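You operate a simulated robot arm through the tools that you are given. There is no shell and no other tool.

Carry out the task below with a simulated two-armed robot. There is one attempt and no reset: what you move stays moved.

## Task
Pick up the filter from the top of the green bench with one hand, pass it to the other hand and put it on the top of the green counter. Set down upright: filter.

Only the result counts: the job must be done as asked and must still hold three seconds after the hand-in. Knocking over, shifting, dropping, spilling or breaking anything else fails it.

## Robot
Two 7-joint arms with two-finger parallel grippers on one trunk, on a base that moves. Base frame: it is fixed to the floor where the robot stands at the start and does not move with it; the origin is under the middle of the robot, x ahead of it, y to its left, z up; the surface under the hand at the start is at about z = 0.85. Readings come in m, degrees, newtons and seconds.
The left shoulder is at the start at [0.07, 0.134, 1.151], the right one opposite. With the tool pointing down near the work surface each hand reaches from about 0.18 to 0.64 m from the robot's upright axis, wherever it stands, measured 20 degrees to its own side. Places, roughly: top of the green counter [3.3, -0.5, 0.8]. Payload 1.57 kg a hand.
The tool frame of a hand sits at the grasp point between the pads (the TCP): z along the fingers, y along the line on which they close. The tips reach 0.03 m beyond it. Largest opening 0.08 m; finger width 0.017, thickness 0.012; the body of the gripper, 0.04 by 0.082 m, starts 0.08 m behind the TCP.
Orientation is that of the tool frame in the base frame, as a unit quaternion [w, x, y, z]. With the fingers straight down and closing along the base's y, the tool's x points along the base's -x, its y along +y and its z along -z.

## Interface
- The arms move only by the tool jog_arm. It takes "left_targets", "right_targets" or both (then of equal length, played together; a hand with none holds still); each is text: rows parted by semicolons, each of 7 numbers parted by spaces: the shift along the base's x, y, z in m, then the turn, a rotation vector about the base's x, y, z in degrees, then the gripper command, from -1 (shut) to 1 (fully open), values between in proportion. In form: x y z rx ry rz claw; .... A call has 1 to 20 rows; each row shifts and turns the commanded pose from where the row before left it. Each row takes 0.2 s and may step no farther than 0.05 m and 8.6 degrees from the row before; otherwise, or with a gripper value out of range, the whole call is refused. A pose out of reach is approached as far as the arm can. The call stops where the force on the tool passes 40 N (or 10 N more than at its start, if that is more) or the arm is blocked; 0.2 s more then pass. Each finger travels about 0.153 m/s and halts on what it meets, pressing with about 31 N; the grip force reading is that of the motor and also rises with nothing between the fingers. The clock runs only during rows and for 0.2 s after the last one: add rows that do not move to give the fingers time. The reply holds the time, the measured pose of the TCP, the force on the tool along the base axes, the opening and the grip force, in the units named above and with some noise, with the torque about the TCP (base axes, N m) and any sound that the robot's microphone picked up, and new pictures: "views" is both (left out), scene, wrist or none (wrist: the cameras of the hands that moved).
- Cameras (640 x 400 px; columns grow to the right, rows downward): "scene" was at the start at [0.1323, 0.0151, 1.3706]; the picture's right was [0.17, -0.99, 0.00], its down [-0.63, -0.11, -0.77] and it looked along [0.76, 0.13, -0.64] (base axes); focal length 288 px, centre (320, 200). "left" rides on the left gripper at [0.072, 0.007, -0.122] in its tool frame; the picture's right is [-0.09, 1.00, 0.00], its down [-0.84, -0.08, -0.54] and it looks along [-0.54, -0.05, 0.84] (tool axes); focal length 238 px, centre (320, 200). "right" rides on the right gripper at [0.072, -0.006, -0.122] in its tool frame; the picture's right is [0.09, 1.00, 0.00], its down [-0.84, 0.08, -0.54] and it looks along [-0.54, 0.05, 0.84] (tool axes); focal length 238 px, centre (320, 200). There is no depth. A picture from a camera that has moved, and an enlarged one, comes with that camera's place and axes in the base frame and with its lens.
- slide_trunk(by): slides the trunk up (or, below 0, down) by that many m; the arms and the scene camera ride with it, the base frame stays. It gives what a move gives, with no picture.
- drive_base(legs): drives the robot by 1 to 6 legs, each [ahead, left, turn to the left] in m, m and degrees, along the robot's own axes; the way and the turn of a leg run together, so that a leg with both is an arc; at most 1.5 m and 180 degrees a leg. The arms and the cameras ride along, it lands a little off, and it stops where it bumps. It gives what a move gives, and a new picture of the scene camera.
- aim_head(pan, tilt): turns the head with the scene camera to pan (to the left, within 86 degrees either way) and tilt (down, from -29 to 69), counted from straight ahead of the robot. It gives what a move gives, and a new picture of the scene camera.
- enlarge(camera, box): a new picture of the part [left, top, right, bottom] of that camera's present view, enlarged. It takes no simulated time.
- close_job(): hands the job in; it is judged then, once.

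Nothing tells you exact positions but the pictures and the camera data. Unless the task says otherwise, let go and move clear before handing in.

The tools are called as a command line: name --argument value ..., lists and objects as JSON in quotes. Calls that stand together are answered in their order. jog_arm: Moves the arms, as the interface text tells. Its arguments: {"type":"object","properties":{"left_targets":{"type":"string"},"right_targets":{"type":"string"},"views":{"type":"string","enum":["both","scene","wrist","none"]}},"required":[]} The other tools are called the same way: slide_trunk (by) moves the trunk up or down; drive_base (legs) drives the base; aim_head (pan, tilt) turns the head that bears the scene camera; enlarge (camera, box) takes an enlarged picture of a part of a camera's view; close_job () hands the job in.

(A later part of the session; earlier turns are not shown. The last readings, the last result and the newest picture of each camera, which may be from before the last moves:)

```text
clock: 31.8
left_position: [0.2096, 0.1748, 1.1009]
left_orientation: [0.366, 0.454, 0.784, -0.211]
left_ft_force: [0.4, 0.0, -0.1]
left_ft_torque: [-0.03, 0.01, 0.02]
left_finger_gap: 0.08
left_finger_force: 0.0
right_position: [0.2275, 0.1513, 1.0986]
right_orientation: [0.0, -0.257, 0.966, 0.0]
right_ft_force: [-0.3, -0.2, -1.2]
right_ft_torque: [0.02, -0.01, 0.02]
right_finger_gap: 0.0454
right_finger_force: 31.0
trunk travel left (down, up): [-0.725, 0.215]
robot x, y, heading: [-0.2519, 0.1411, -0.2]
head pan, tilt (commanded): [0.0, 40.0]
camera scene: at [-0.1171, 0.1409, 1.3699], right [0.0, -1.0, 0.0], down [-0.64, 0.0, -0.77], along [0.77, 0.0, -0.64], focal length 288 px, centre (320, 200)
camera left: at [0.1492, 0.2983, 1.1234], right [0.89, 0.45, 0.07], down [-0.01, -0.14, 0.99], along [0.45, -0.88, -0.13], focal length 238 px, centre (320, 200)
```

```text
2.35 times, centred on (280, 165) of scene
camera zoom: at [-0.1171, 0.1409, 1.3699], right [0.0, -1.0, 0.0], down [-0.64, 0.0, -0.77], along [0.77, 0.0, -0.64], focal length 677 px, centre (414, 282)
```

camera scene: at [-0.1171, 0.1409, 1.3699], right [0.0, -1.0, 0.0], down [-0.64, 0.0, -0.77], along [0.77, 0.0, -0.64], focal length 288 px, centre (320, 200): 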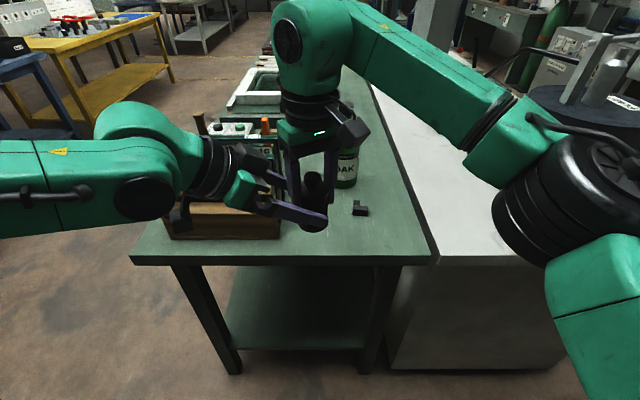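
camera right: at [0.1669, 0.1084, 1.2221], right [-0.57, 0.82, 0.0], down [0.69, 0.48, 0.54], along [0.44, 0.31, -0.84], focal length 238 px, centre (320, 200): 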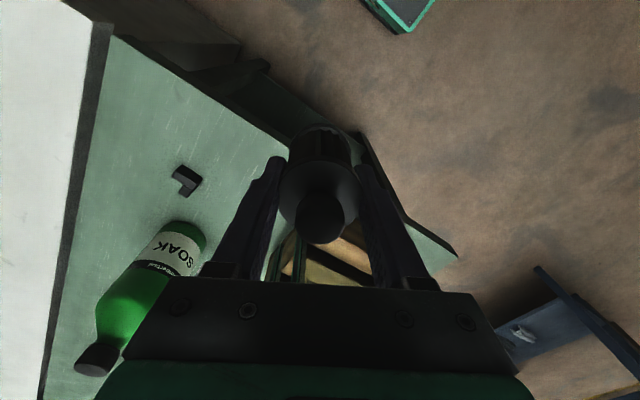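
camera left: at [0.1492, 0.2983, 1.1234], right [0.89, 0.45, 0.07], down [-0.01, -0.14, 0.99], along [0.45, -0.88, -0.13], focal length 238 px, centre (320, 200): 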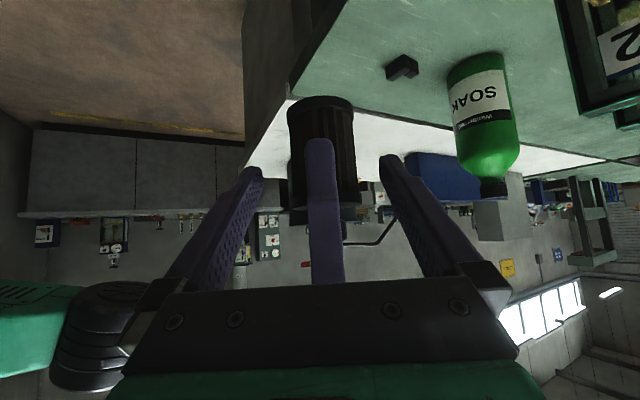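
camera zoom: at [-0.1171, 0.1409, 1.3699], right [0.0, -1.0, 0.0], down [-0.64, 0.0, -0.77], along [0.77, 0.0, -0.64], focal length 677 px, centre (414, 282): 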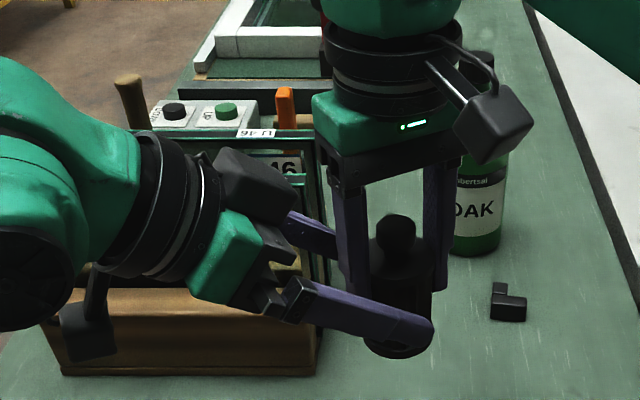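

There is still clear space between the left palm and the right finger. I make the last short advance.

jog_arm --left_targets "0.0068 -0.0093 -0.0102 0 0 0 1; 0.0067 -0.0092 -0.0103 0 0 0 1; 0 0 0 0 0 0 1" --views "both"

enlarge --camera "scene" --box '[180, 80, 380, 250]'

```text
clock: 32.6
left_position: [0.224, 0.1553, 1.0791]
left_orientation: [0.368, 0.454, 0.784, -0.211]
left_ft_force: [0.6, -0.2, 0.8]
left_ft_torque: [0.01, -0.01, -0.01]
left_finger_gap: 0.08
left_finger_force: 0.1
right_position: [0.2266, 0.1496, 1.0986]
right_orientation: [0.0, -0.257, 0.966, 0.0]
right_ft_force: [0.1, -0.1, -1.2]
right_ft_torque: [0.01, -0.01, 0.02]
right_finger_gap: 0.0453
right_finger_force: 31.0
trunk travel left (down, up): [-0.725, 0.215]
robot x, y, heading: [-0.2479, 0.1418, 0.0]
head pan, tilt (commanded): [0.0, 40.0]
camera scene: at [-0.1172, 0.1411, 1.37], right [0.0, -1.0, 0.0], down [-0.64, 0.0, -0.77], along [0.77, 0.0, -0.64], focal length 288 px, centre (320, 200)
camera left: at [0.1623, 0.2797, 1.1022], right [0.89, 0.45, 0.07], down [-0.01, -0.14, 0.99], along [0.45, -0.88, -0.13], focal length 238 px, centre (320, 200)
```

scene: 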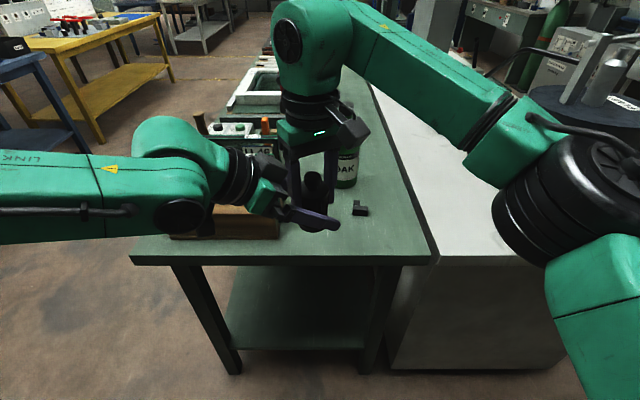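
left: 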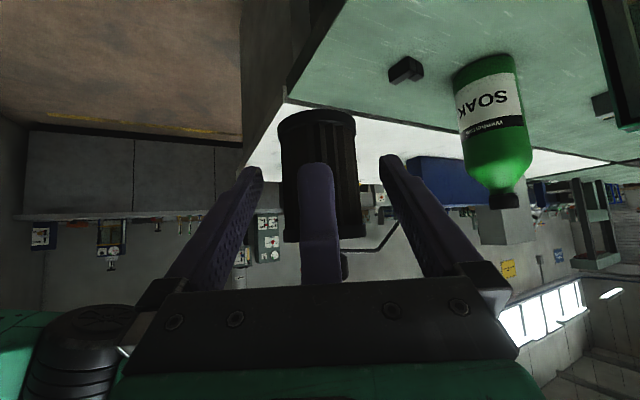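

```text
2.35 times, centred on (280, 165) of scene
camera zoom: at [-0.1172, 0.1411, 1.37], right [0.0, -1.0, 0.0], down [-0.64, 0.0, -0.77], along [0.77, 0.0, -0.64], focal length 677 px, centre (414, 282)
```

zoom: 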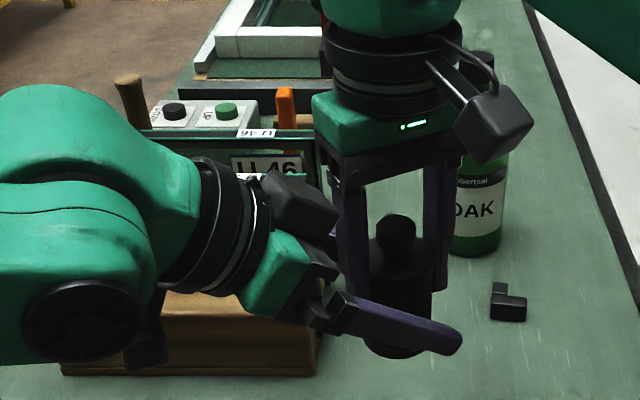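

The left fingers bracket the filter symmetrically. I close the left gripper while the right keeps holding.

jog_arm --left_targets "0 0 0 0 0 0 0.6; 0 0 0 0 0 0 0.3; 0 0 0 0 0 0 0.1; 0 0 0 0 0 0 -0.3; 0 0 0 0 0 0 -1; 0 0 0 0 0 0 -1; 0 0 0 0 0 0 -1" --views "both"

enlarge --camera "scene" --box '[220, 110, 380, 250]'

```text
clock: 34.2
left_position: [0.2244, 0.156, 1.0793]
left_orientation: [0.366, 0.453, 0.785, -0.211]
left_ft_force: [8.7, 3.0, -1.1]
left_ft_torque: [0.24, 0.28, 0.12]
left_finger_gap: 0.0452
left_finger_force: 31.2
right_position: [0.2276, 0.1492, 1.0991]
right_orientation: [0.0, -0.257, 0.966, 0.0]
right_ft_force: [-8.3, -1.1, 1.8]
right_ft_torque: [-0.21, -0.14, -0.07]
right_finger_gap: 0.0448
right_finger_force: 31.4
trunk travel left (down, up): [-0.725, 0.215]
robot x, y, heading: [-0.25, 0.1384, -0.0]
head pan, tilt (commanded): [0.0, 40.0]
camera scene: at [-0.1167, 0.1407, 1.3699], right [0.0, -1.0, 0.0], down [-0.64, 0.0, -0.77], along [0.77, 0.0, -0.64], focal length 288 px, centre (320, 200)
camera left: at [0.1628, 0.2796, 1.1021], right [0.89, 0.45, 0.07], down [-0.01, -0.15, 0.99], along [0.45, -0.88, -0.13], focal length 238 px, centre (320, 200)
```

scene: 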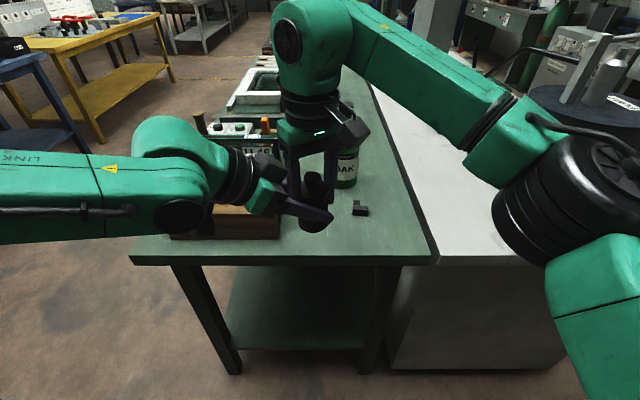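
left: 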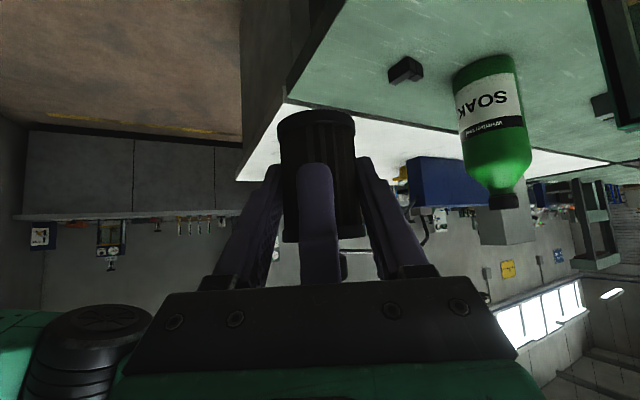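

```text
2.86 times, centred on (300, 180) of scene
camera zoom: at [-0.1167, 0.1407, 1.3699], right [0.0, -1.0, 0.0], down [-0.64, 0.0, -0.77], along [0.77, 0.0, -0.64], focal length 822 px, centre (377, 257)
```

zoom: 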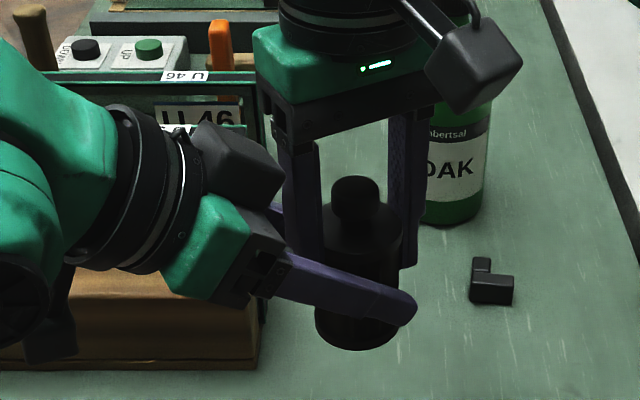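

The left hand now grips at 0.045 m with 31 N, so both hands hold the filter. I open the right hand only partly (to keep its rear finger off the left palm) and check that the left holds alone.

jog_arm --right_targets "0 0 0 0 0 0 0.1; 0 0 0 0 0 0 0.2; 0 0 0 0 0 0 0.35; 0 0 0 0 0 0 0.45; 0 0 0 0 0 0 0.45; 0 0 0 0 0 0 0.45" --views "both"

enlarge --camera "scene" --box '[220, 110, 380, 250]'

```text
clock: 35.6
left_position: [0.2248, 0.1545, 1.0789]
left_orientation: [0.365, 0.454, 0.785, -0.211]
left_ft_force: [-6.2, 3.2, 0.2]
left_ft_torque: [-0.25, -0.47, 0.06]
left_finger_gap: 0.045
left_finger_force: 31.1
right_position: [0.2273, 0.1492, 1.0994]
right_orientation: [0.0, -0.257, 0.967, -0.001]
right_ft_force: [5.6, -3.9, 1.2]
right_ft_torque: [0.17, 0.34, -0.07]
right_finger_gap: 0.0534
right_finger_force: 0.0
trunk travel left (down, up): [-0.725, 0.215]
robot x, y, heading: [-0.2493, 0.1424, 0.1]
head pan, tilt (commanded): [0.0, 40.0]
camera scene: at [-0.1167, 0.1407, 1.3699], right [0.0, -1.0, 0.0], down [-0.64, 0.0, -0.77], along [0.77, 0.0, -0.64], focal length 288 px, centre (320, 200)
camera right: at [0.1672, 0.1075, 1.222], right [-0.57, 0.82, 0.0], down [0.69, 0.48, 0.54], along [0.44, 0.31, -0.84], focal length 238 px, centre (320, 200)
```

scene: 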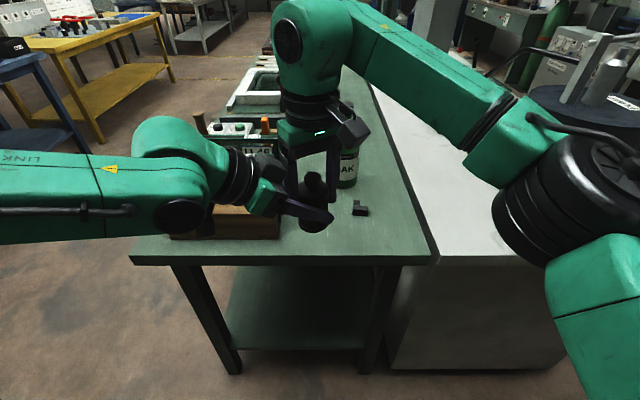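
right: 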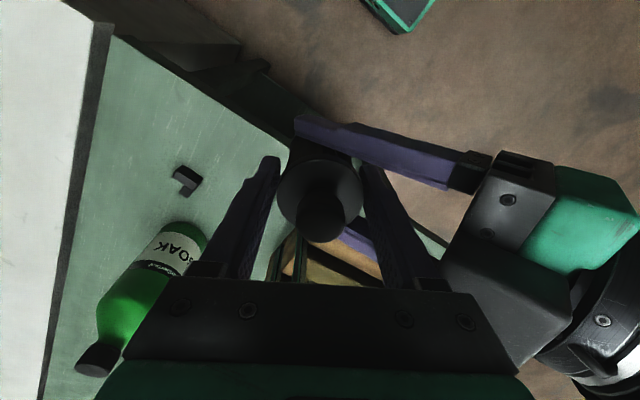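

```text
2.86 times, centred on (300, 180) of scene
camera zoom: at [-0.1167, 0.1407, 1.3699], right [0.0, -1.0, 0.0], down [-0.64, 0.0, -0.77], along [0.77, 0.0, -0.64], focal length 822 px, centre (377, 257)
```

zoom: 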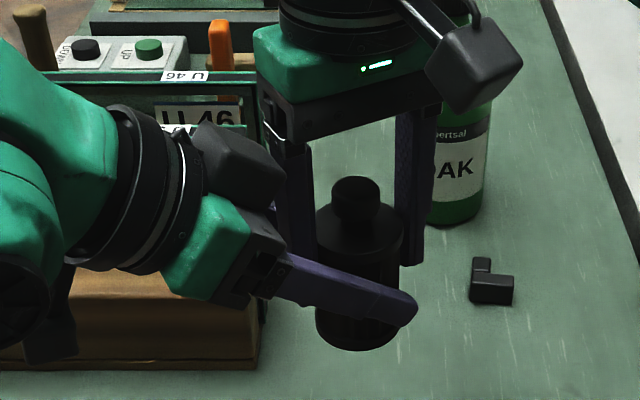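

Forces show a light contact between the right rear finger and the left gripper (right gap stopped at 0.053). I look closely from the right camera before pulling away.

enlarge --camera "right" --box '[220, 90, 560, 300]'

enlarge --camera "left" --box '[180, 90, 480, 300]'

enlarge --camera "scene" --box '[260, 120, 340, 200]'

```text
1.88 times, centred on (390, 195) of right
camera zoom: at [0.1672, 0.1075, 1.222], right [-0.57, 0.82, 0.0], down [0.69, 0.48, 0.54], along [0.44, 0.31, -0.84], focal length 449 px, centre (188, 209)
```

zoom: 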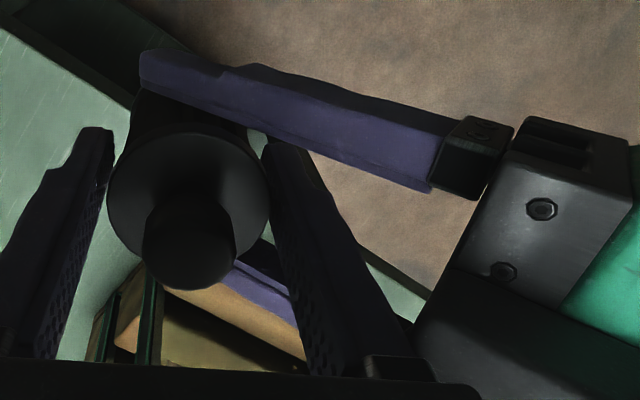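

```text
1.90 times, centred on (330, 195) of left
camera zoom: at [0.1626, 0.2795, 1.1021], right [0.89, 0.45, 0.07], down [-0.01, -0.15, 0.99], along [0.45, -0.88, -0.13], focal length 454 px, centre (301, 210)
```

zoom: 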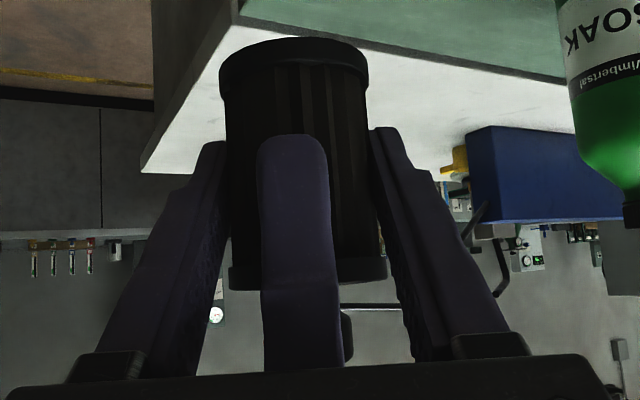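

```text
5.00 times, centred on (300, 160) of scene
camera zoom: at [-0.1167, 0.1407, 1.3699], right [0.0, -1.0, 0.0], down [-0.64, 0.0, -0.77], along [0.77, 0.0, -0.64], focal length 1439 px, centre (420, 400)
```

zoom: 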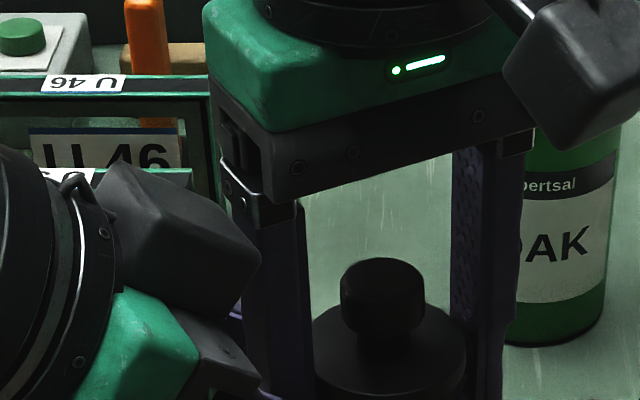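

The right rear finger is wedged lightly between the filter and the housing on top of the left gripper. I ease the right hand 3 mm away from the left gripper with a slightly smaller opening to relieve it.

jog_arm --right_targets "0.0008 -0.0013 0 0 0 0 0.38; 0.0007 -0.0013 0 0 0 0 0.33; 0 0 0 0 0 0 0.33; 0 0 0 0 0 0 0.33" --views "none"

enlarge --camera "right" --box '[220, 90, 560, 300]'

enlarge --camera "scene" --box '[260, 120, 340, 200]'

```text
clock: 36.6
left_position: [0.2243, 0.1542, 1.0777]
left_orientation: [0.366, 0.455, 0.784, -0.212]
left_ft_force: [-0.4, 0.0, -0.4]
left_ft_torque: [0.03, -0.01, 0.01]
left_finger_gap: 0.0451
left_finger_force: 31.0
right_position: [0.2293, 0.1467, 1.1001]
right_orientation: [0.0, -0.257, 0.966, 0.0]
right_ft_force: [-0.7, 0.3, 0.9]
right_ft_torque: [0.03, 0.02, 0.0]
right_finger_gap: 0.0533
right_finger_force: 0.0
trunk travel left (down, up): [-0.725, 0.215]
robot x, y, heading: [-0.2473, 0.1402, 0.0]
head pan, tilt (commanded): [0.0, 40.0]
```

```text
1.88 times, centred on (390, 195) of right
camera zoom: at [0.1688, 0.1055, 1.2223], right [-0.57, 0.82, 0.0], down [0.69, 0.48, 0.54], along [0.44, 0.31, -0.84], focal length 449 px, centre (188, 209)
```

zoom: 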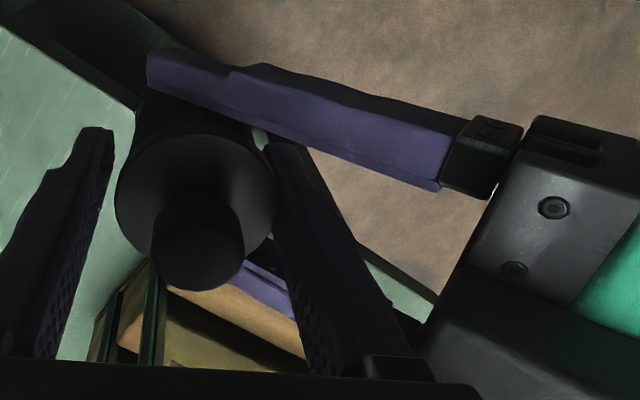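

```text
5.00 times, centred on (300, 160) of scene
camera zoom: at [-0.1167, 0.1407, 1.3699], right [0.0, -1.0, 0.0], down [-0.64, 0.0, -0.77], along [0.77, 0.0, -0.64], focal length 1439 px, centre (420, 400)
```

zoom: 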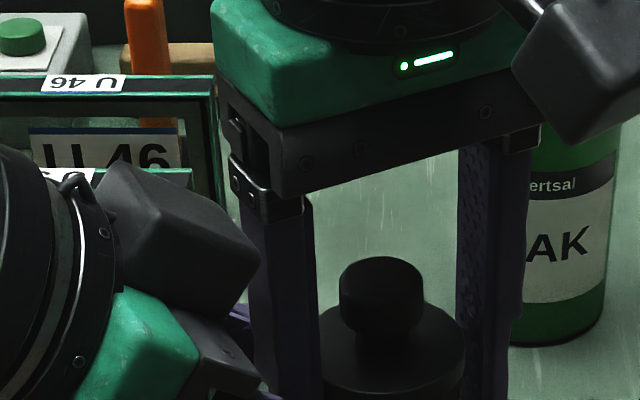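

Both hands read near-zero force now, so the right hand is free and the left alone carries the filter. I lift the right hand straight up, gently at first.

jog_arm --right_targets "0 0 0.006 0 0 0 0.33; 0 0 0.01 0 0 0 0.33; 0 0 0.015 0 0 0 0.33; 0 0 0 0 0 0 0.33" --views "scene"

enlarge --camera "scene" --box '[220, 100, 380, 240]'

```text
clock: 37.6
left_position: [0.2251, 0.1556, 1.0799]
left_orientation: [0.366, 0.455, 0.784, -0.212]
left_ft_force: [0.1, 0.7, -0.5]
left_ft_torque: [0.0, 0.02, 0.01]
left_finger_gap: 0.0448
left_finger_force: 31.0
right_position: [0.2287, 0.1479, 1.1294]
right_orientation: [-0.001, -0.258, 0.966, 0.0]
right_ft_force: [0.9, 0.1, 0.4]
right_ft_torque: [-0.02, 0.01, 0.03]
right_finger_gap: 0.0532
right_finger_force: 0.0
trunk travel left (down, up): [-0.725, 0.215]
robot x, y, heading: [-0.2501, 0.1425, -0.2]
head pan, tilt (commanded): [0.0, 40.0]
camera scene: at [-0.1166, 0.1406, 1.3699], right [0.0, -1.0, 0.0], down [-0.64, 0.0, -0.77], along [0.77, 0.0, -0.64], focal length 288 px, centre (320, 200)
```

scene: 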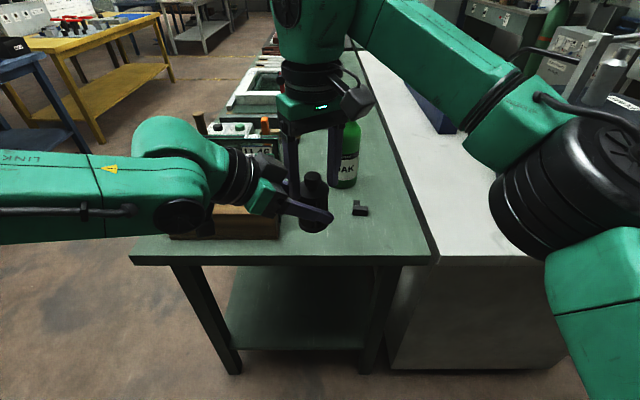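

```text
2.86 times, centred on (300, 170) of scene
camera zoom: at [-0.1166, 0.1406, 1.3699], right [0.0, -1.0, 0.0], down [-0.64, 0.0, -0.77], along [0.77, 0.0, -0.64], focal length 822 px, centre (377, 286)
```

zoom: 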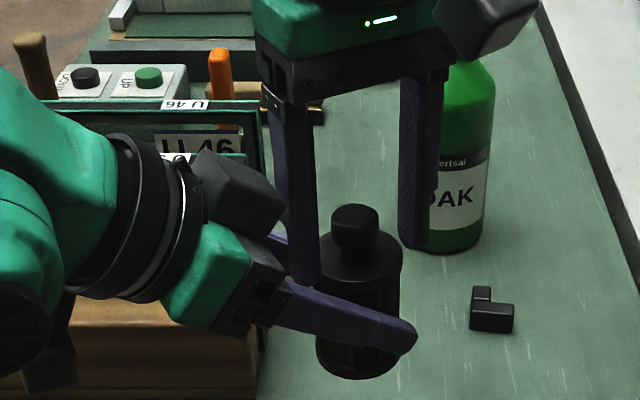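

The filter stays put in the left hand. I raise the right hand clear and move it off to its own side.

jog_arm --right_targets "0 0 0.02 0 0 0 0.33; 0 0 0.03 0 0 0 0.33; 0 0 0.03 0 0 0 0.33; 0 0 0.02 0 0 0 0.33; 0 -0.03 0 0 0 -7.5 0.33; 0 -0.04 0 0 0 -7.5 0.33; 0 -0.04 0 0 0 -7.5 0; 0 -0.04 0 0 0 -7.5 -0.5; 0 -0.04 0 0 0 0 -1; 0 -0.02 0 0 0 0 -1" --views "both"

enlarge --camera "scene" --box '[220, 100, 380, 240]'

enlarge --camera "left" --box '[180, 60, 480, 300]'

```text
clock: 39.8
left_position: [0.2241, 0.1551, 1.0779]
left_orientation: [0.367, 0.453, 0.784, -0.211]
left_ft_force: [0.4, -0.6, -0.2]
left_ft_torque: [0.01, 0.0, 0.01]
left_finger_gap: 0.0444
left_finger_force: 31.1
right_position: [0.2061, -0.0655, 1.219]
right_orientation: [0.0, 0.002, 1.0, 0.0]
right_ft_force: [0.0, 0.1, 0.0]
right_ft_torque: [-0.02, -0.01, -0.02]
right_finger_gap: 0.0
right_finger_force: 21.1
right hand out of reach, approached as far as the arm can: row 3, 4
trunk travel left (down, up): [-0.725, 0.215]
robot x, y, heading: [-0.249, 0.1406, -0.1]
head pan, tilt (commanded): [0.0, 40.0]
camera scene: at [-0.1169, 0.1402, 1.3699], right [0.0, -1.0, 0.0], down [-0.64, 0.0, -0.77], along [0.77, 0.0, -0.64], focal length 288 px, centre (320, 200)
camera right: at [0.1347, -0.0722, 1.3414], right [-0.09, 1.0, 0.0], down [0.84, 0.07, 0.54], along [0.54, 0.05, -0.84], focal length 238 px, centre (320, 200)
```

scene: 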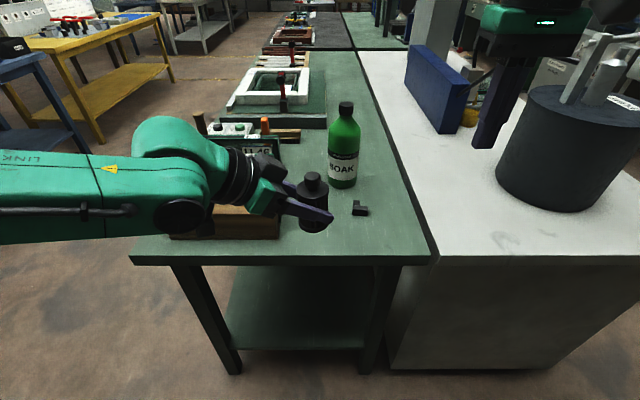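
right: 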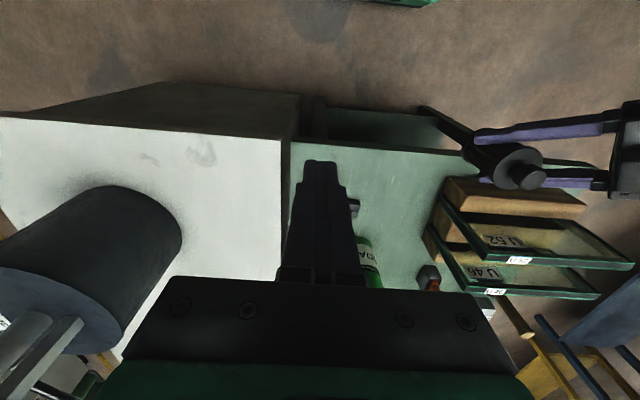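

```text
2.86 times, centred on (300, 170) of scene
camera zoom: at [-0.1169, 0.1402, 1.3699], right [0.0, -1.0, 0.0], down [-0.64, 0.0, -0.77], along [0.77, 0.0, -0.64], focal length 822 px, centre (377, 286)
```

zoom: 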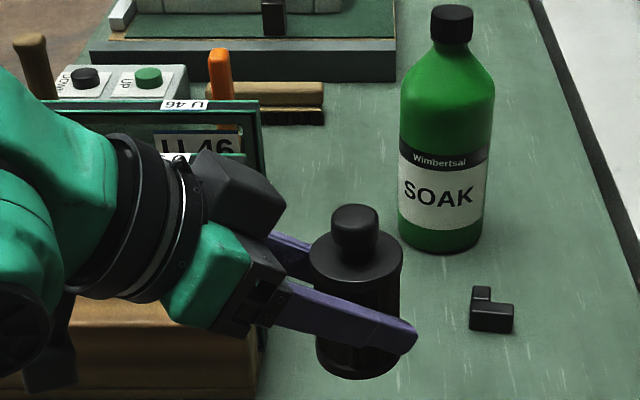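

```text
1.67 times, centred on (330, 180) of left
camera zoom: at [0.1624, 0.279, 1.1023], right [0.89, 0.45, 0.07], down [-0.01, -0.15, 0.99], along [0.45, -0.88, -0.13], focal length 397 px, centre (303, 233)
```

zoom: 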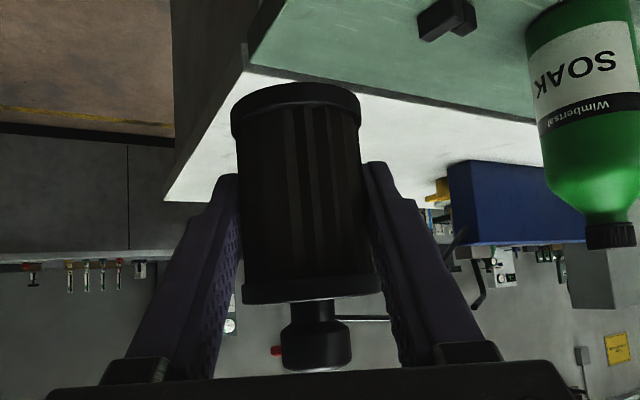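

The hand-over worked: the filter is upright in the left hand, the right hand is clear. Now I drive sideways to the right into the aisle, keeping the heading.

aim_head --pan -50 --tilt 30

drive_base --legs '[[0, -0.9, 0], [0, -0.9, 0]]'

aim_head --pan 0 --tilt 25

```text
clock: 41.0
left_position: [0.2252, 0.1534, 1.0783]
left_orientation: [0.366, 0.454, 0.784, -0.21]
left_ft_force: [-0.5, -0.1, 0.4]
left_ft_torque: [-0.01, 0.0, 0.0]
left_finger_gap: 0.0445
left_finger_force: 31.0
right_position: [0.207, -0.0646, 1.2187]
right_orientation: [-0.001, 0.002, 1.0, 0.0]
right_ft_force: [0.6, -0.1, -0.5]
right_ft_torque: [-0.03, -0.03, -0.03]
right_finger_gap: 0.0001
right_finger_force: 21.5
trunk travel left (down, up): [-0.725, 0.215]
robot x, y, heading: [-0.251, 0.1375, -0.1]
head pan, tilt (commanded): [-50.0, 30.0]
camera scene: at [-0.1437, 0.0715, 1.3852], right [-0.77, -0.64, 0.0], down [-0.32, 0.38, -0.87], along [0.56, -0.66, -0.5], focal length 288 px, centre (320, 200)
```

scene: 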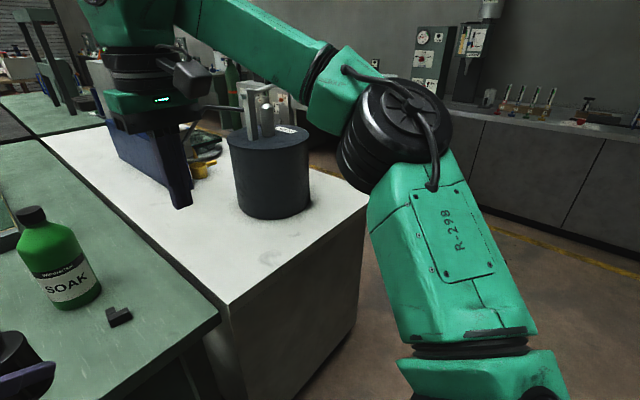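

```text
clock: 50.1
left_position: [0.2363, -1.6376, 1.0785]
left_orientation: [0.368, 0.447, 0.789, -0.208]
left_ft_force: [-0.5, 0.6, -0.4]
left_ft_torque: [-0.02, 0.0, -0.04]
left_finger_gap: 0.0437
left_finger_force: 30.8
right_position: [0.2233, -1.858, 1.2192]
right_orientation: [0.001, -0.008, 1.0, -0.001]
right_ft_force: [0.0, 0.5, 0.5]
right_ft_torque: [-0.01, 0.0, 0.01]
right_finger_gap: 0.0001
right_finger_force: 21.0
trunk travel left (down, up): [-0.725, 0.215]
robot x, y, heading: [-0.24, -1.6636, 1.0]
head pan, tilt (commanded): [-50.0, 30.0]
camera scene: at [-0.1305, -1.7283, 1.3853], right [-0.76, -0.66, 0.0], down [-0.33, 0.38, -0.87], along [0.57, -0.65, -0.5], focal length 288 px, centre (320, 200)
```

scene: 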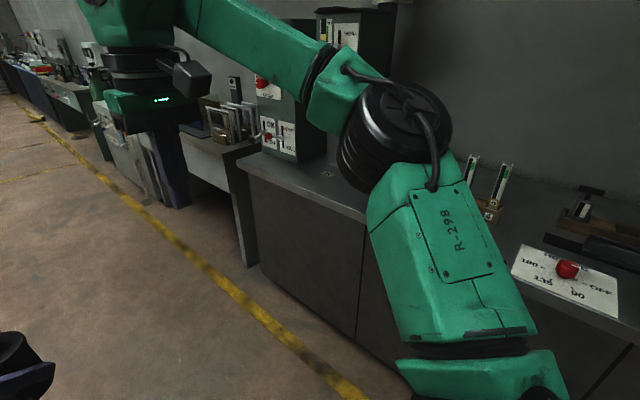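

```text
clock: 51.3
left_position: [0.2347, -1.6384, 1.079]
left_orientation: [0.368, 0.447, 0.788, -0.208]
left_ft_force: [0.2, -0.9, 0.7]
left_ft_torque: [0.01, 0.03, 0.03]
left_finger_gap: 0.044
left_finger_force: 31.0
right_position: [0.2236, -1.858, 1.2193]
right_orientation: [0.0, -0.008, 1.0, 0.0]
right_ft_force: [0.5, 0.0, 0.0]
right_ft_torque: [0.0, -0.01, 0.0]
right_finger_gap: 0.0001
right_finger_force: 21.2
trunk travel left (down, up): [-0.725, 0.215]
robot x, y, heading: [-0.238, -1.6639, 1.2]
head pan, tilt (commanded): [0.0, 25.0]
camera scene: at [-0.0976, -1.6591, 1.3932], right [0.02, -1.0, 0.0], down [-0.42, -0.01, -0.91], along [0.91, 0.01, -0.42], focal length 288 px, centre (320, 200)
```

scene: 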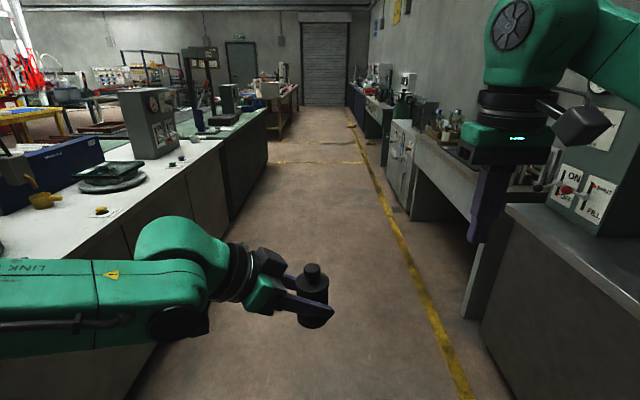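

The aisle ahead is free: white table edge near y = -0.84 on the left, cabinets near y = -2.4 on the right. I drive forward along it in stages.

drive_base --legs '[[1.2, 0, -1.2], [1.0, 0, 0]]'

```text
clock: 62.1
left_position: [2.4333, -1.6048, 1.0797]
left_orientation: [0.368, 0.448, 0.788, -0.207]
left_ft_force: [-0.5, 0.1, 0.3]
left_ft_torque: [0.0, 0.03, -0.01]
left_finger_gap: 0.0438
left_finger_force: 31.0
right_position: [2.4203, -1.8251, 1.2187]
right_orientation: [0.0, -0.007, 1.0, 0.0]
right_ft_force: [-0.3, -1.0, -0.4]
right_ft_torque: [0.03, 0.03, 0.02]
right_finger_gap: 0.0
right_finger_force: 21.2
trunk travel left (down, up): [-0.725, 0.215]
robot x, y, heading: [1.9622, -1.6303, 0.8]
head pan, tilt (commanded): [0.0, 25.0]
camera scene: at [2.0993, -1.6262, 1.3933], right [0.01, -1.0, 0.0], down [-0.42, -0.01, -0.91], along [0.91, 0.01, -0.42], focal length 288 px, centre (320, 200)
```

scene: 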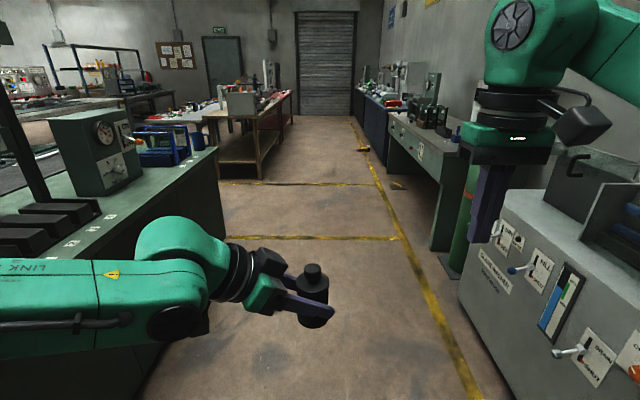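

I'm beside the green counter now. I look left at its top to find a free spot.

aim_head --pan 50 --tilt 25

aim_head --pan 28 --tilt 20

```text
clock: 63.3
left_position: [2.4338, -1.6068, 1.0789]
left_orientation: [0.368, 0.447, 0.789, -0.208]
left_ft_force: [0.7, 0.0, 0.3]
left_ft_torque: [0.02, 0.01, 0.03]
left_finger_gap: 0.0438
left_finger_force: 30.6
right_position: [2.4193, -1.8253, 1.2178]
right_orientation: [0.0, -0.007, 1.0, 0.0]
right_ft_force: [0.0, 0.2, -0.6]
right_ft_torque: [0.0, 0.03, -0.02]
right_finger_gap: 0.0
right_finger_force: 21.6
trunk travel left (down, up): [-0.725, 0.215]
robot x, y, heading: [1.9567, -1.6278, 0.7]
head pan, tilt (commanded): [50.0, 25.0]
camera scene: at [2.066, -1.5562, 1.3932], right [0.77, -0.63, 0.0], down [-0.27, -0.33, -0.91], along [0.57, 0.7, -0.42], focal length 288 px, centre (320, 200)
```

scene: 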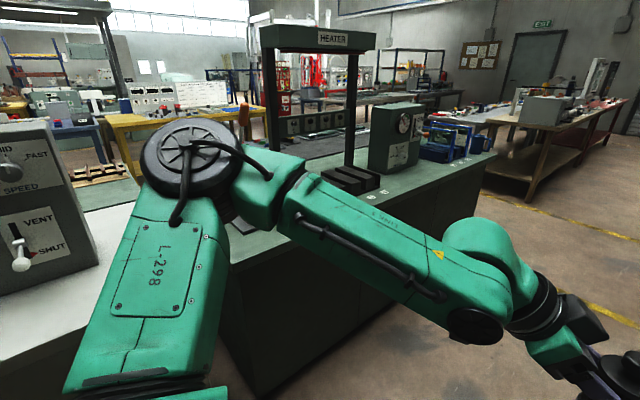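

```text
clock: 64.2
left_position: [2.4332, -1.6059, 1.0798]
left_orientation: [0.368, 0.447, 0.789, -0.207]
left_ft_force: [0.1, -0.1, 0.3]
left_ft_torque: [-0.03, -0.02, 0.01]
left_finger_gap: 0.0439
left_finger_force: 31.0
right_position: [2.4205, -1.8248, 1.2184]
right_orientation: [-0.001, -0.008, 1.0, 0.0]
right_ft_force: [-0.1, -0.5, -0.1]
right_ft_torque: [0.02, 0.01, 0.0]
right_finger_gap: 0.0
right_finger_force: 21.1
trunk travel left (down, up): [-0.725, 0.215]
robot x, y, heading: [1.9585, -1.6306, 0.7]
head pan, tilt (commanded): [28.0, 20.0]
camera scene: at [2.0893, -1.5825, 1.4013], right [0.48, -0.88, 0.0], down [-0.3, -0.17, -0.94], along [0.82, 0.45, -0.34], focal length 288 px, centre (320, 200)
```

scene: 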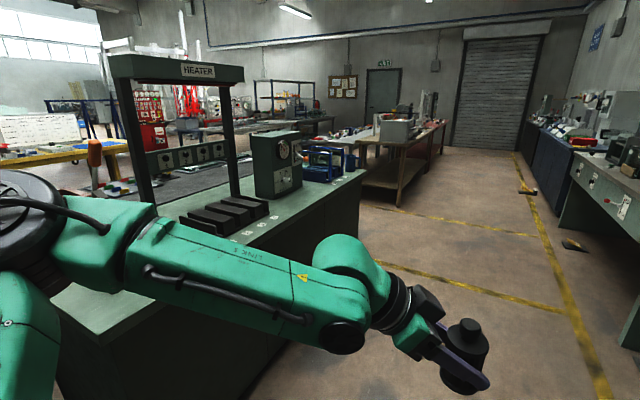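

The near end of the counter (x ≈ 2.35 to 2.75, front edge y ≈ -0.8) looks free; trays start near x ≈ 2.8. I drive on 0.62 m and turn left to face the counter.

drive_base --legs '[[0.6, 0, 0], [0, 0, 89.3]]'

aim_head --pan 0 --tilt 35

```text
clock: 71.4
left_position: [2.5561, -1.1445, 1.0782]
left_orientation: [0.408, -0.232, 0.876, 0.108]
left_ft_force: [-0.2, -0.1, -0.9]
left_ft_torque: [0.05, 0.01, -0.01]
left_finger_gap: 0.0436
left_finger_force: 30.9
right_position: [2.7767, -1.1616, 1.2182]
right_orientation: [0.0, -0.706, 0.709, 0.0]
right_ft_force: [0.6, 0.2, 0.1]
right_ft_torque: [0.02, -0.03, 0.02]
right_finger_gap: 0.0
right_finger_force: 21.3
trunk travel left (down, up): [-0.725, 0.215]
robot x, y, heading: [2.5703, -1.6205, 89.7]
head pan, tilt (commanded): [28.0, 20.0]
camera scene: at [2.5261, -1.4849, 1.4013], right [0.89, 0.47, 0.0], down [0.16, -0.3, -0.94], along [-0.44, 0.83, -0.34], focal length 288 px, centre (320, 200)
```

scene: 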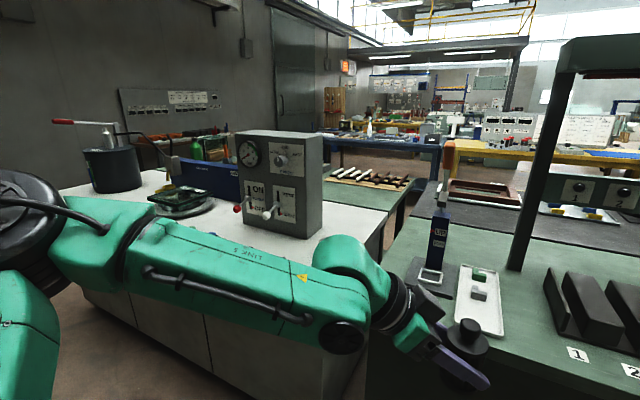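

```text
clock: 72.3
left_position: [2.5567, -1.1446, 1.079]
left_orientation: [0.409, -0.233, 0.876, 0.109]
left_ft_force: [-0.3, 0.4, -0.2]
left_ft_torque: [0.0, -0.01, 0.01]
left_finger_gap: 0.0438
left_finger_force: 31.2
right_position: [2.7782, -1.1619, 1.2181]
right_orientation: [0.0, -0.705, 0.709, 0.0]
right_ft_force: [-0.4, 0.4, 0.0]
right_ft_torque: [-0.02, 0.02, 0.03]
right_finger_gap: 0.0
right_finger_force: 21.4
trunk travel left (down, up): [-0.725, 0.215]
robot x, y, heading: [2.5727, -1.6169, 89.8]
head pan, tilt (commanded): [0.0, 35.0]
camera scene: at [2.5695, -1.4793, 1.3775], right [1.0, 0.0, 0.0], down [0.0, -0.57, -0.82], along [0.0, 0.82, -0.57], focal length 288 px, centre (320, 200)
```

scene: 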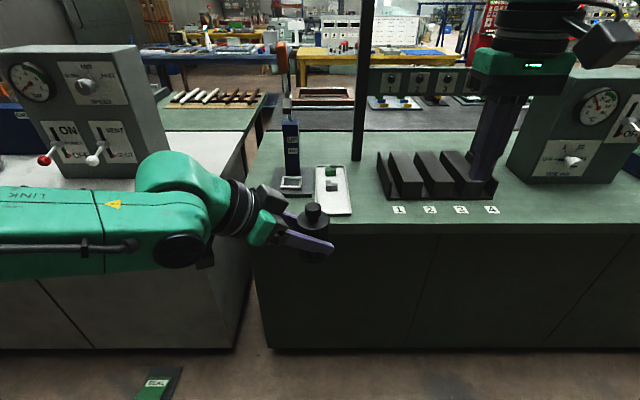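

I can see the counter front: a blue stand, a white tray, black bins with labels and a gauge box. I check the right part of the counter for a roomier spot before choosing.

aim_head --pan -45 --tilt 25

aim_head --pan 5 --tilt 40

enlarge --camera "scene" --box '[230, 60, 560, 260]'

```text
clock: 73.4
left_position: [2.5564, -1.1435, 1.0785]
left_orientation: [0.408, -0.233, 0.876, 0.109]
left_ft_force: [0.1, 0.1, 0.1]
left_ft_torque: [-0.01, 0.0, -0.03]
left_finger_gap: 0.0437
left_finger_force: 31.7
right_position: [2.7764, -1.1619, 1.218]
right_orientation: [0.0, -0.705, 0.709, 0.0]
right_ft_force: [-0.5, -0.2, -0.6]
right_ft_torque: [0.01, 0.0, 0.01]
right_finger_gap: 0.0
right_finger_force: 21.3
trunk travel left (down, up): [-0.725, 0.215]
robot x, y, heading: [2.5699, -1.6193, 89.6]
head pan, tilt (commanded): [-45.0, 25.0]
camera scene: at [2.6346, -1.5024, 1.3932], right [0.7, -0.71, 0.0], down [-0.3, -0.3, -0.91], along [0.64, 0.64, -0.42], focal length 288 px, centre (320, 200)
```

scene: 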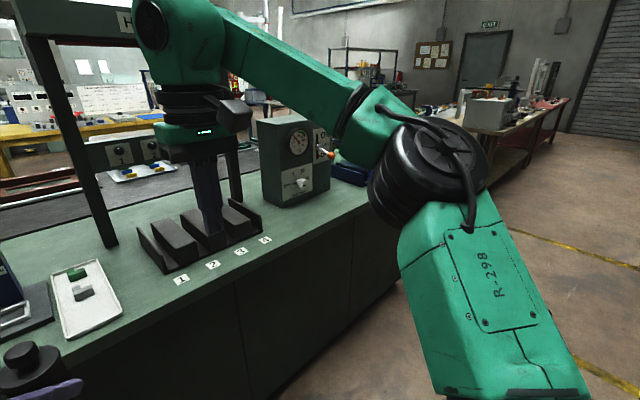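

```text
clock: 74.6
left_position: [2.5577, -1.1442, 1.0785]
left_orientation: [0.409, -0.233, 0.876, 0.109]
left_ft_force: [0.7, -0.7, -0.2]
left_ft_torque: [-0.02, -0.03, 0.01]
left_finger_gap: 0.0437
left_finger_force: 30.6
right_position: [2.7758, -1.1617, 1.2176]
right_orientation: [0.0, -0.706, 0.709, 0.001]
right_ft_force: [0.1, 1.2, 0.5]
right_ft_torque: [-0.01, -0.01, -0.01]
right_finger_gap: 0.0001
right_finger_force: 21.7
trunk travel left (down, up): [-0.725, 0.215]
robot x, y, heading: [2.5697, -1.6208, 89.8]
head pan, tilt (commanded): [5.0, 40.0]
camera scene: at [2.5623, -1.4826, 1.3699], right [1.0, 0.08, 0.0], down [0.05, -0.64, -0.77], along [-0.06, 0.76, -0.64], focal length 288 px, centre (320, 200)
```

scene: 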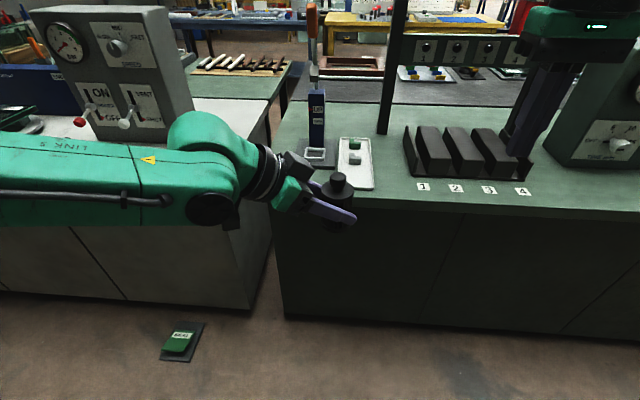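

```text
1.94 times, centred on (395, 160) of scene
camera zoom: at [2.5623, -1.4826, 1.3699], right [1.0, 0.08, 0.0], down [0.05, -0.64, -0.77], along [-0.06, 0.76, -0.64], focal length 558 px, centre (174, 278)
```

zoom: 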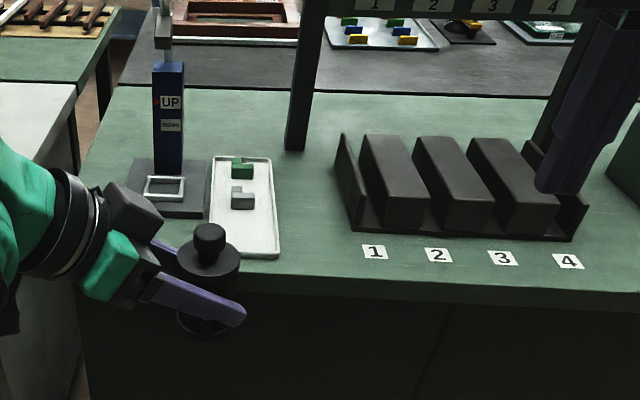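

A good free spot is at about [2.465, -0.725] on the counter, in front of the blue stand and left of the white tray. I first turn the left hand to point more straight ahead, so its camera and wrist stay off the neighbouring table.

jog_arm --left_targets "-0.018 0.01 0 0 0 8 -1; -0.018 0.01 0 0 0 8 -1; -0.018 0.01 0 0 0 8 -1; -0.018 0.01 0 0 0 8 -1; -0.018 0.01 0 0 0 8 -1; 0 0 0 0 0 0 -1" --views "both"

```text
clock: 76.0
left_position: [2.4678, -1.0942, 1.079]
left_orientation: [0.346, -0.519, 0.743, 0.242]
left_ft_force: [0.1, -0.4, -0.2]
left_ft_torque: [-0.04, 0.0, 0.01]
left_finger_gap: 0.0438
left_finger_force: 30.8
right_position: [2.7761, -1.1622, 1.2185]
right_orientation: [0.0, -0.705, 0.709, 0.0]
right_ft_force: [0.0, -0.3, -0.3]
right_ft_torque: [0.0, -0.02, -0.02]
right_finger_gap: 0.0
right_finger_force: 21.6
trunk travel left (down, up): [-0.725, 0.215]
robot x, y, heading: [2.5662, -1.6175, 89.6]
head pan, tilt (commanded): [5.0, 40.0]
camera scene: at [2.5618, -1.4825, 1.3699], right [1.0, 0.08, 0.0], down [0.05, -0.64, -0.77], along [-0.06, 0.76, -0.64], focal length 288 px, centre (320, 200)
camera left: at [2.4148, -1.2225, 1.1022], right [-0.91, 0.4, 0.07], down [0.12, 0.09, 0.99], along [0.39, 0.91, -0.13], focal length 238 px, centre (320, 200)
```

scene: 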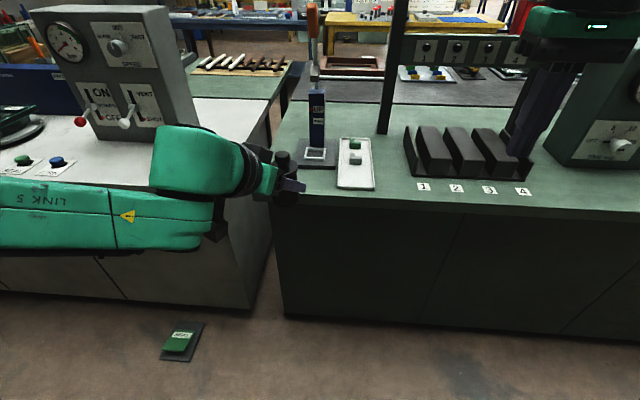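
left: 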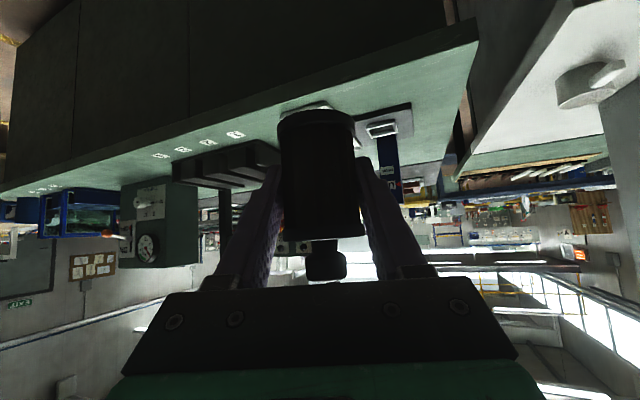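

The left elbow would come close to the white table there, so I choose the gap to the right instead: about [2.747, -0.75], between the white tray and the bins. I shift right 0.285 m, raise the trunk a bit for elbow clearance, and look again.

drive_base --legs '[[0, -0.285, 0]]'

slide_trunk --by 0.12

aim_head --pan 15 --tilt 45

```text
clock: 78.0
left_position: [2.7534, -1.0957, 1.0783]
left_orientation: [0.347, -0.518, 0.743, 0.242]
left_ft_force: [0.6, 0.0, 0.1]
left_ft_torque: [-0.02, 0.03, 0.01]
left_finger_gap: 0.0441
left_finger_force: 31.3
right_position: [3.0631, -1.1622, 1.2191]
right_orientation: [0.001, -0.705, 0.709, 0.0]
right_ft_force: [1.0, 0.8, -0.1]
right_ft_torque: [0.0, 0.0, 0.0]
right_finger_gap: 0.0
right_finger_force: 21.3
trunk travel left (down, up): [-0.725, 0.215]
robot x, y, heading: [2.8602, -1.6178, 89.5]
head pan, tilt (commanded): [5.0, 40.0]
camera scene: at [2.8477, -1.4841, 1.3699], right [1.0, 0.08, 0.0], down [0.05, -0.64, -0.77], along [-0.06, 0.76, -0.64], focal length 288 px, centre (320, 200)
```

scene: 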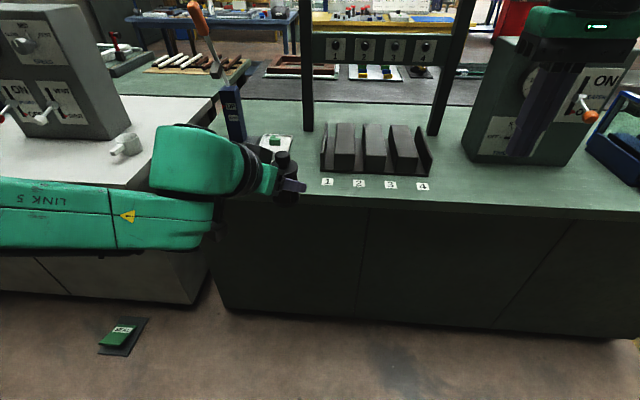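

```text
clock: 79.5
left_position: [2.7561, -1.0952, 1.1982]
left_orientation: [0.347, -0.518, 0.744, 0.241]
left_ft_force: [0.1, 0.4, -1.6]
left_ft_torque: [0.0, -0.01, 0.01]
left_finger_gap: 0.0438
left_finger_force: 30.5
right_position: [3.0641, -1.1634, 1.3384]
right_orientation: [-0.001, -0.704, 0.71, 0.001]
right_ft_force: [-0.3, -0.5, -0.7]
right_ft_torque: [0.03, 0.0, 0.02]
right_finger_gap: 0.0
right_finger_force: 21.4
trunk travel left (down, up): [-0.845, 0.095]
robot x, y, heading: [2.8602, -1.6251, 89.8]
head pan, tilt (commanded): [5.0, 40.0]
```

```text
clock: 80.2
left_position: [2.7555, -1.0941, 1.1989]
left_orientation: [0.346, -0.518, 0.744, 0.242]
left_ft_force: [-0.3, 0.4, -1.7]
left_ft_torque: [0.02, 0.0, 0.0]
left_finger_gap: 0.0439
left_finger_force: 31.1
right_position: [3.064, -1.1631, 1.3381]
right_orientation: [0.001, -0.704, 0.71, 0.0]
right_ft_force: [-0.3, 0.0, -0.2]
right_ft_torque: [0.0, -0.02, -0.01]
right_finger_gap: 0.0
right_finger_force: 21.1
trunk travel left (down, up): [-0.845, 0.095]
robot x, y, heading: [2.8553, -1.6216, 89.6]
head pan, tilt (commanded): [15.0, 45.0]
camera scene: at [2.8357, -1.49, 1.4826], right [0.97, 0.25, 0.0], down [0.18, -0.68, -0.71], along [-0.18, 0.68, -0.71], focal length 288 px, centre (320, 200)
```

scene: 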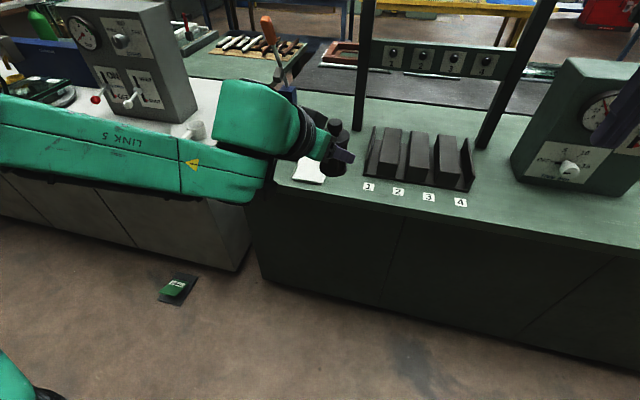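

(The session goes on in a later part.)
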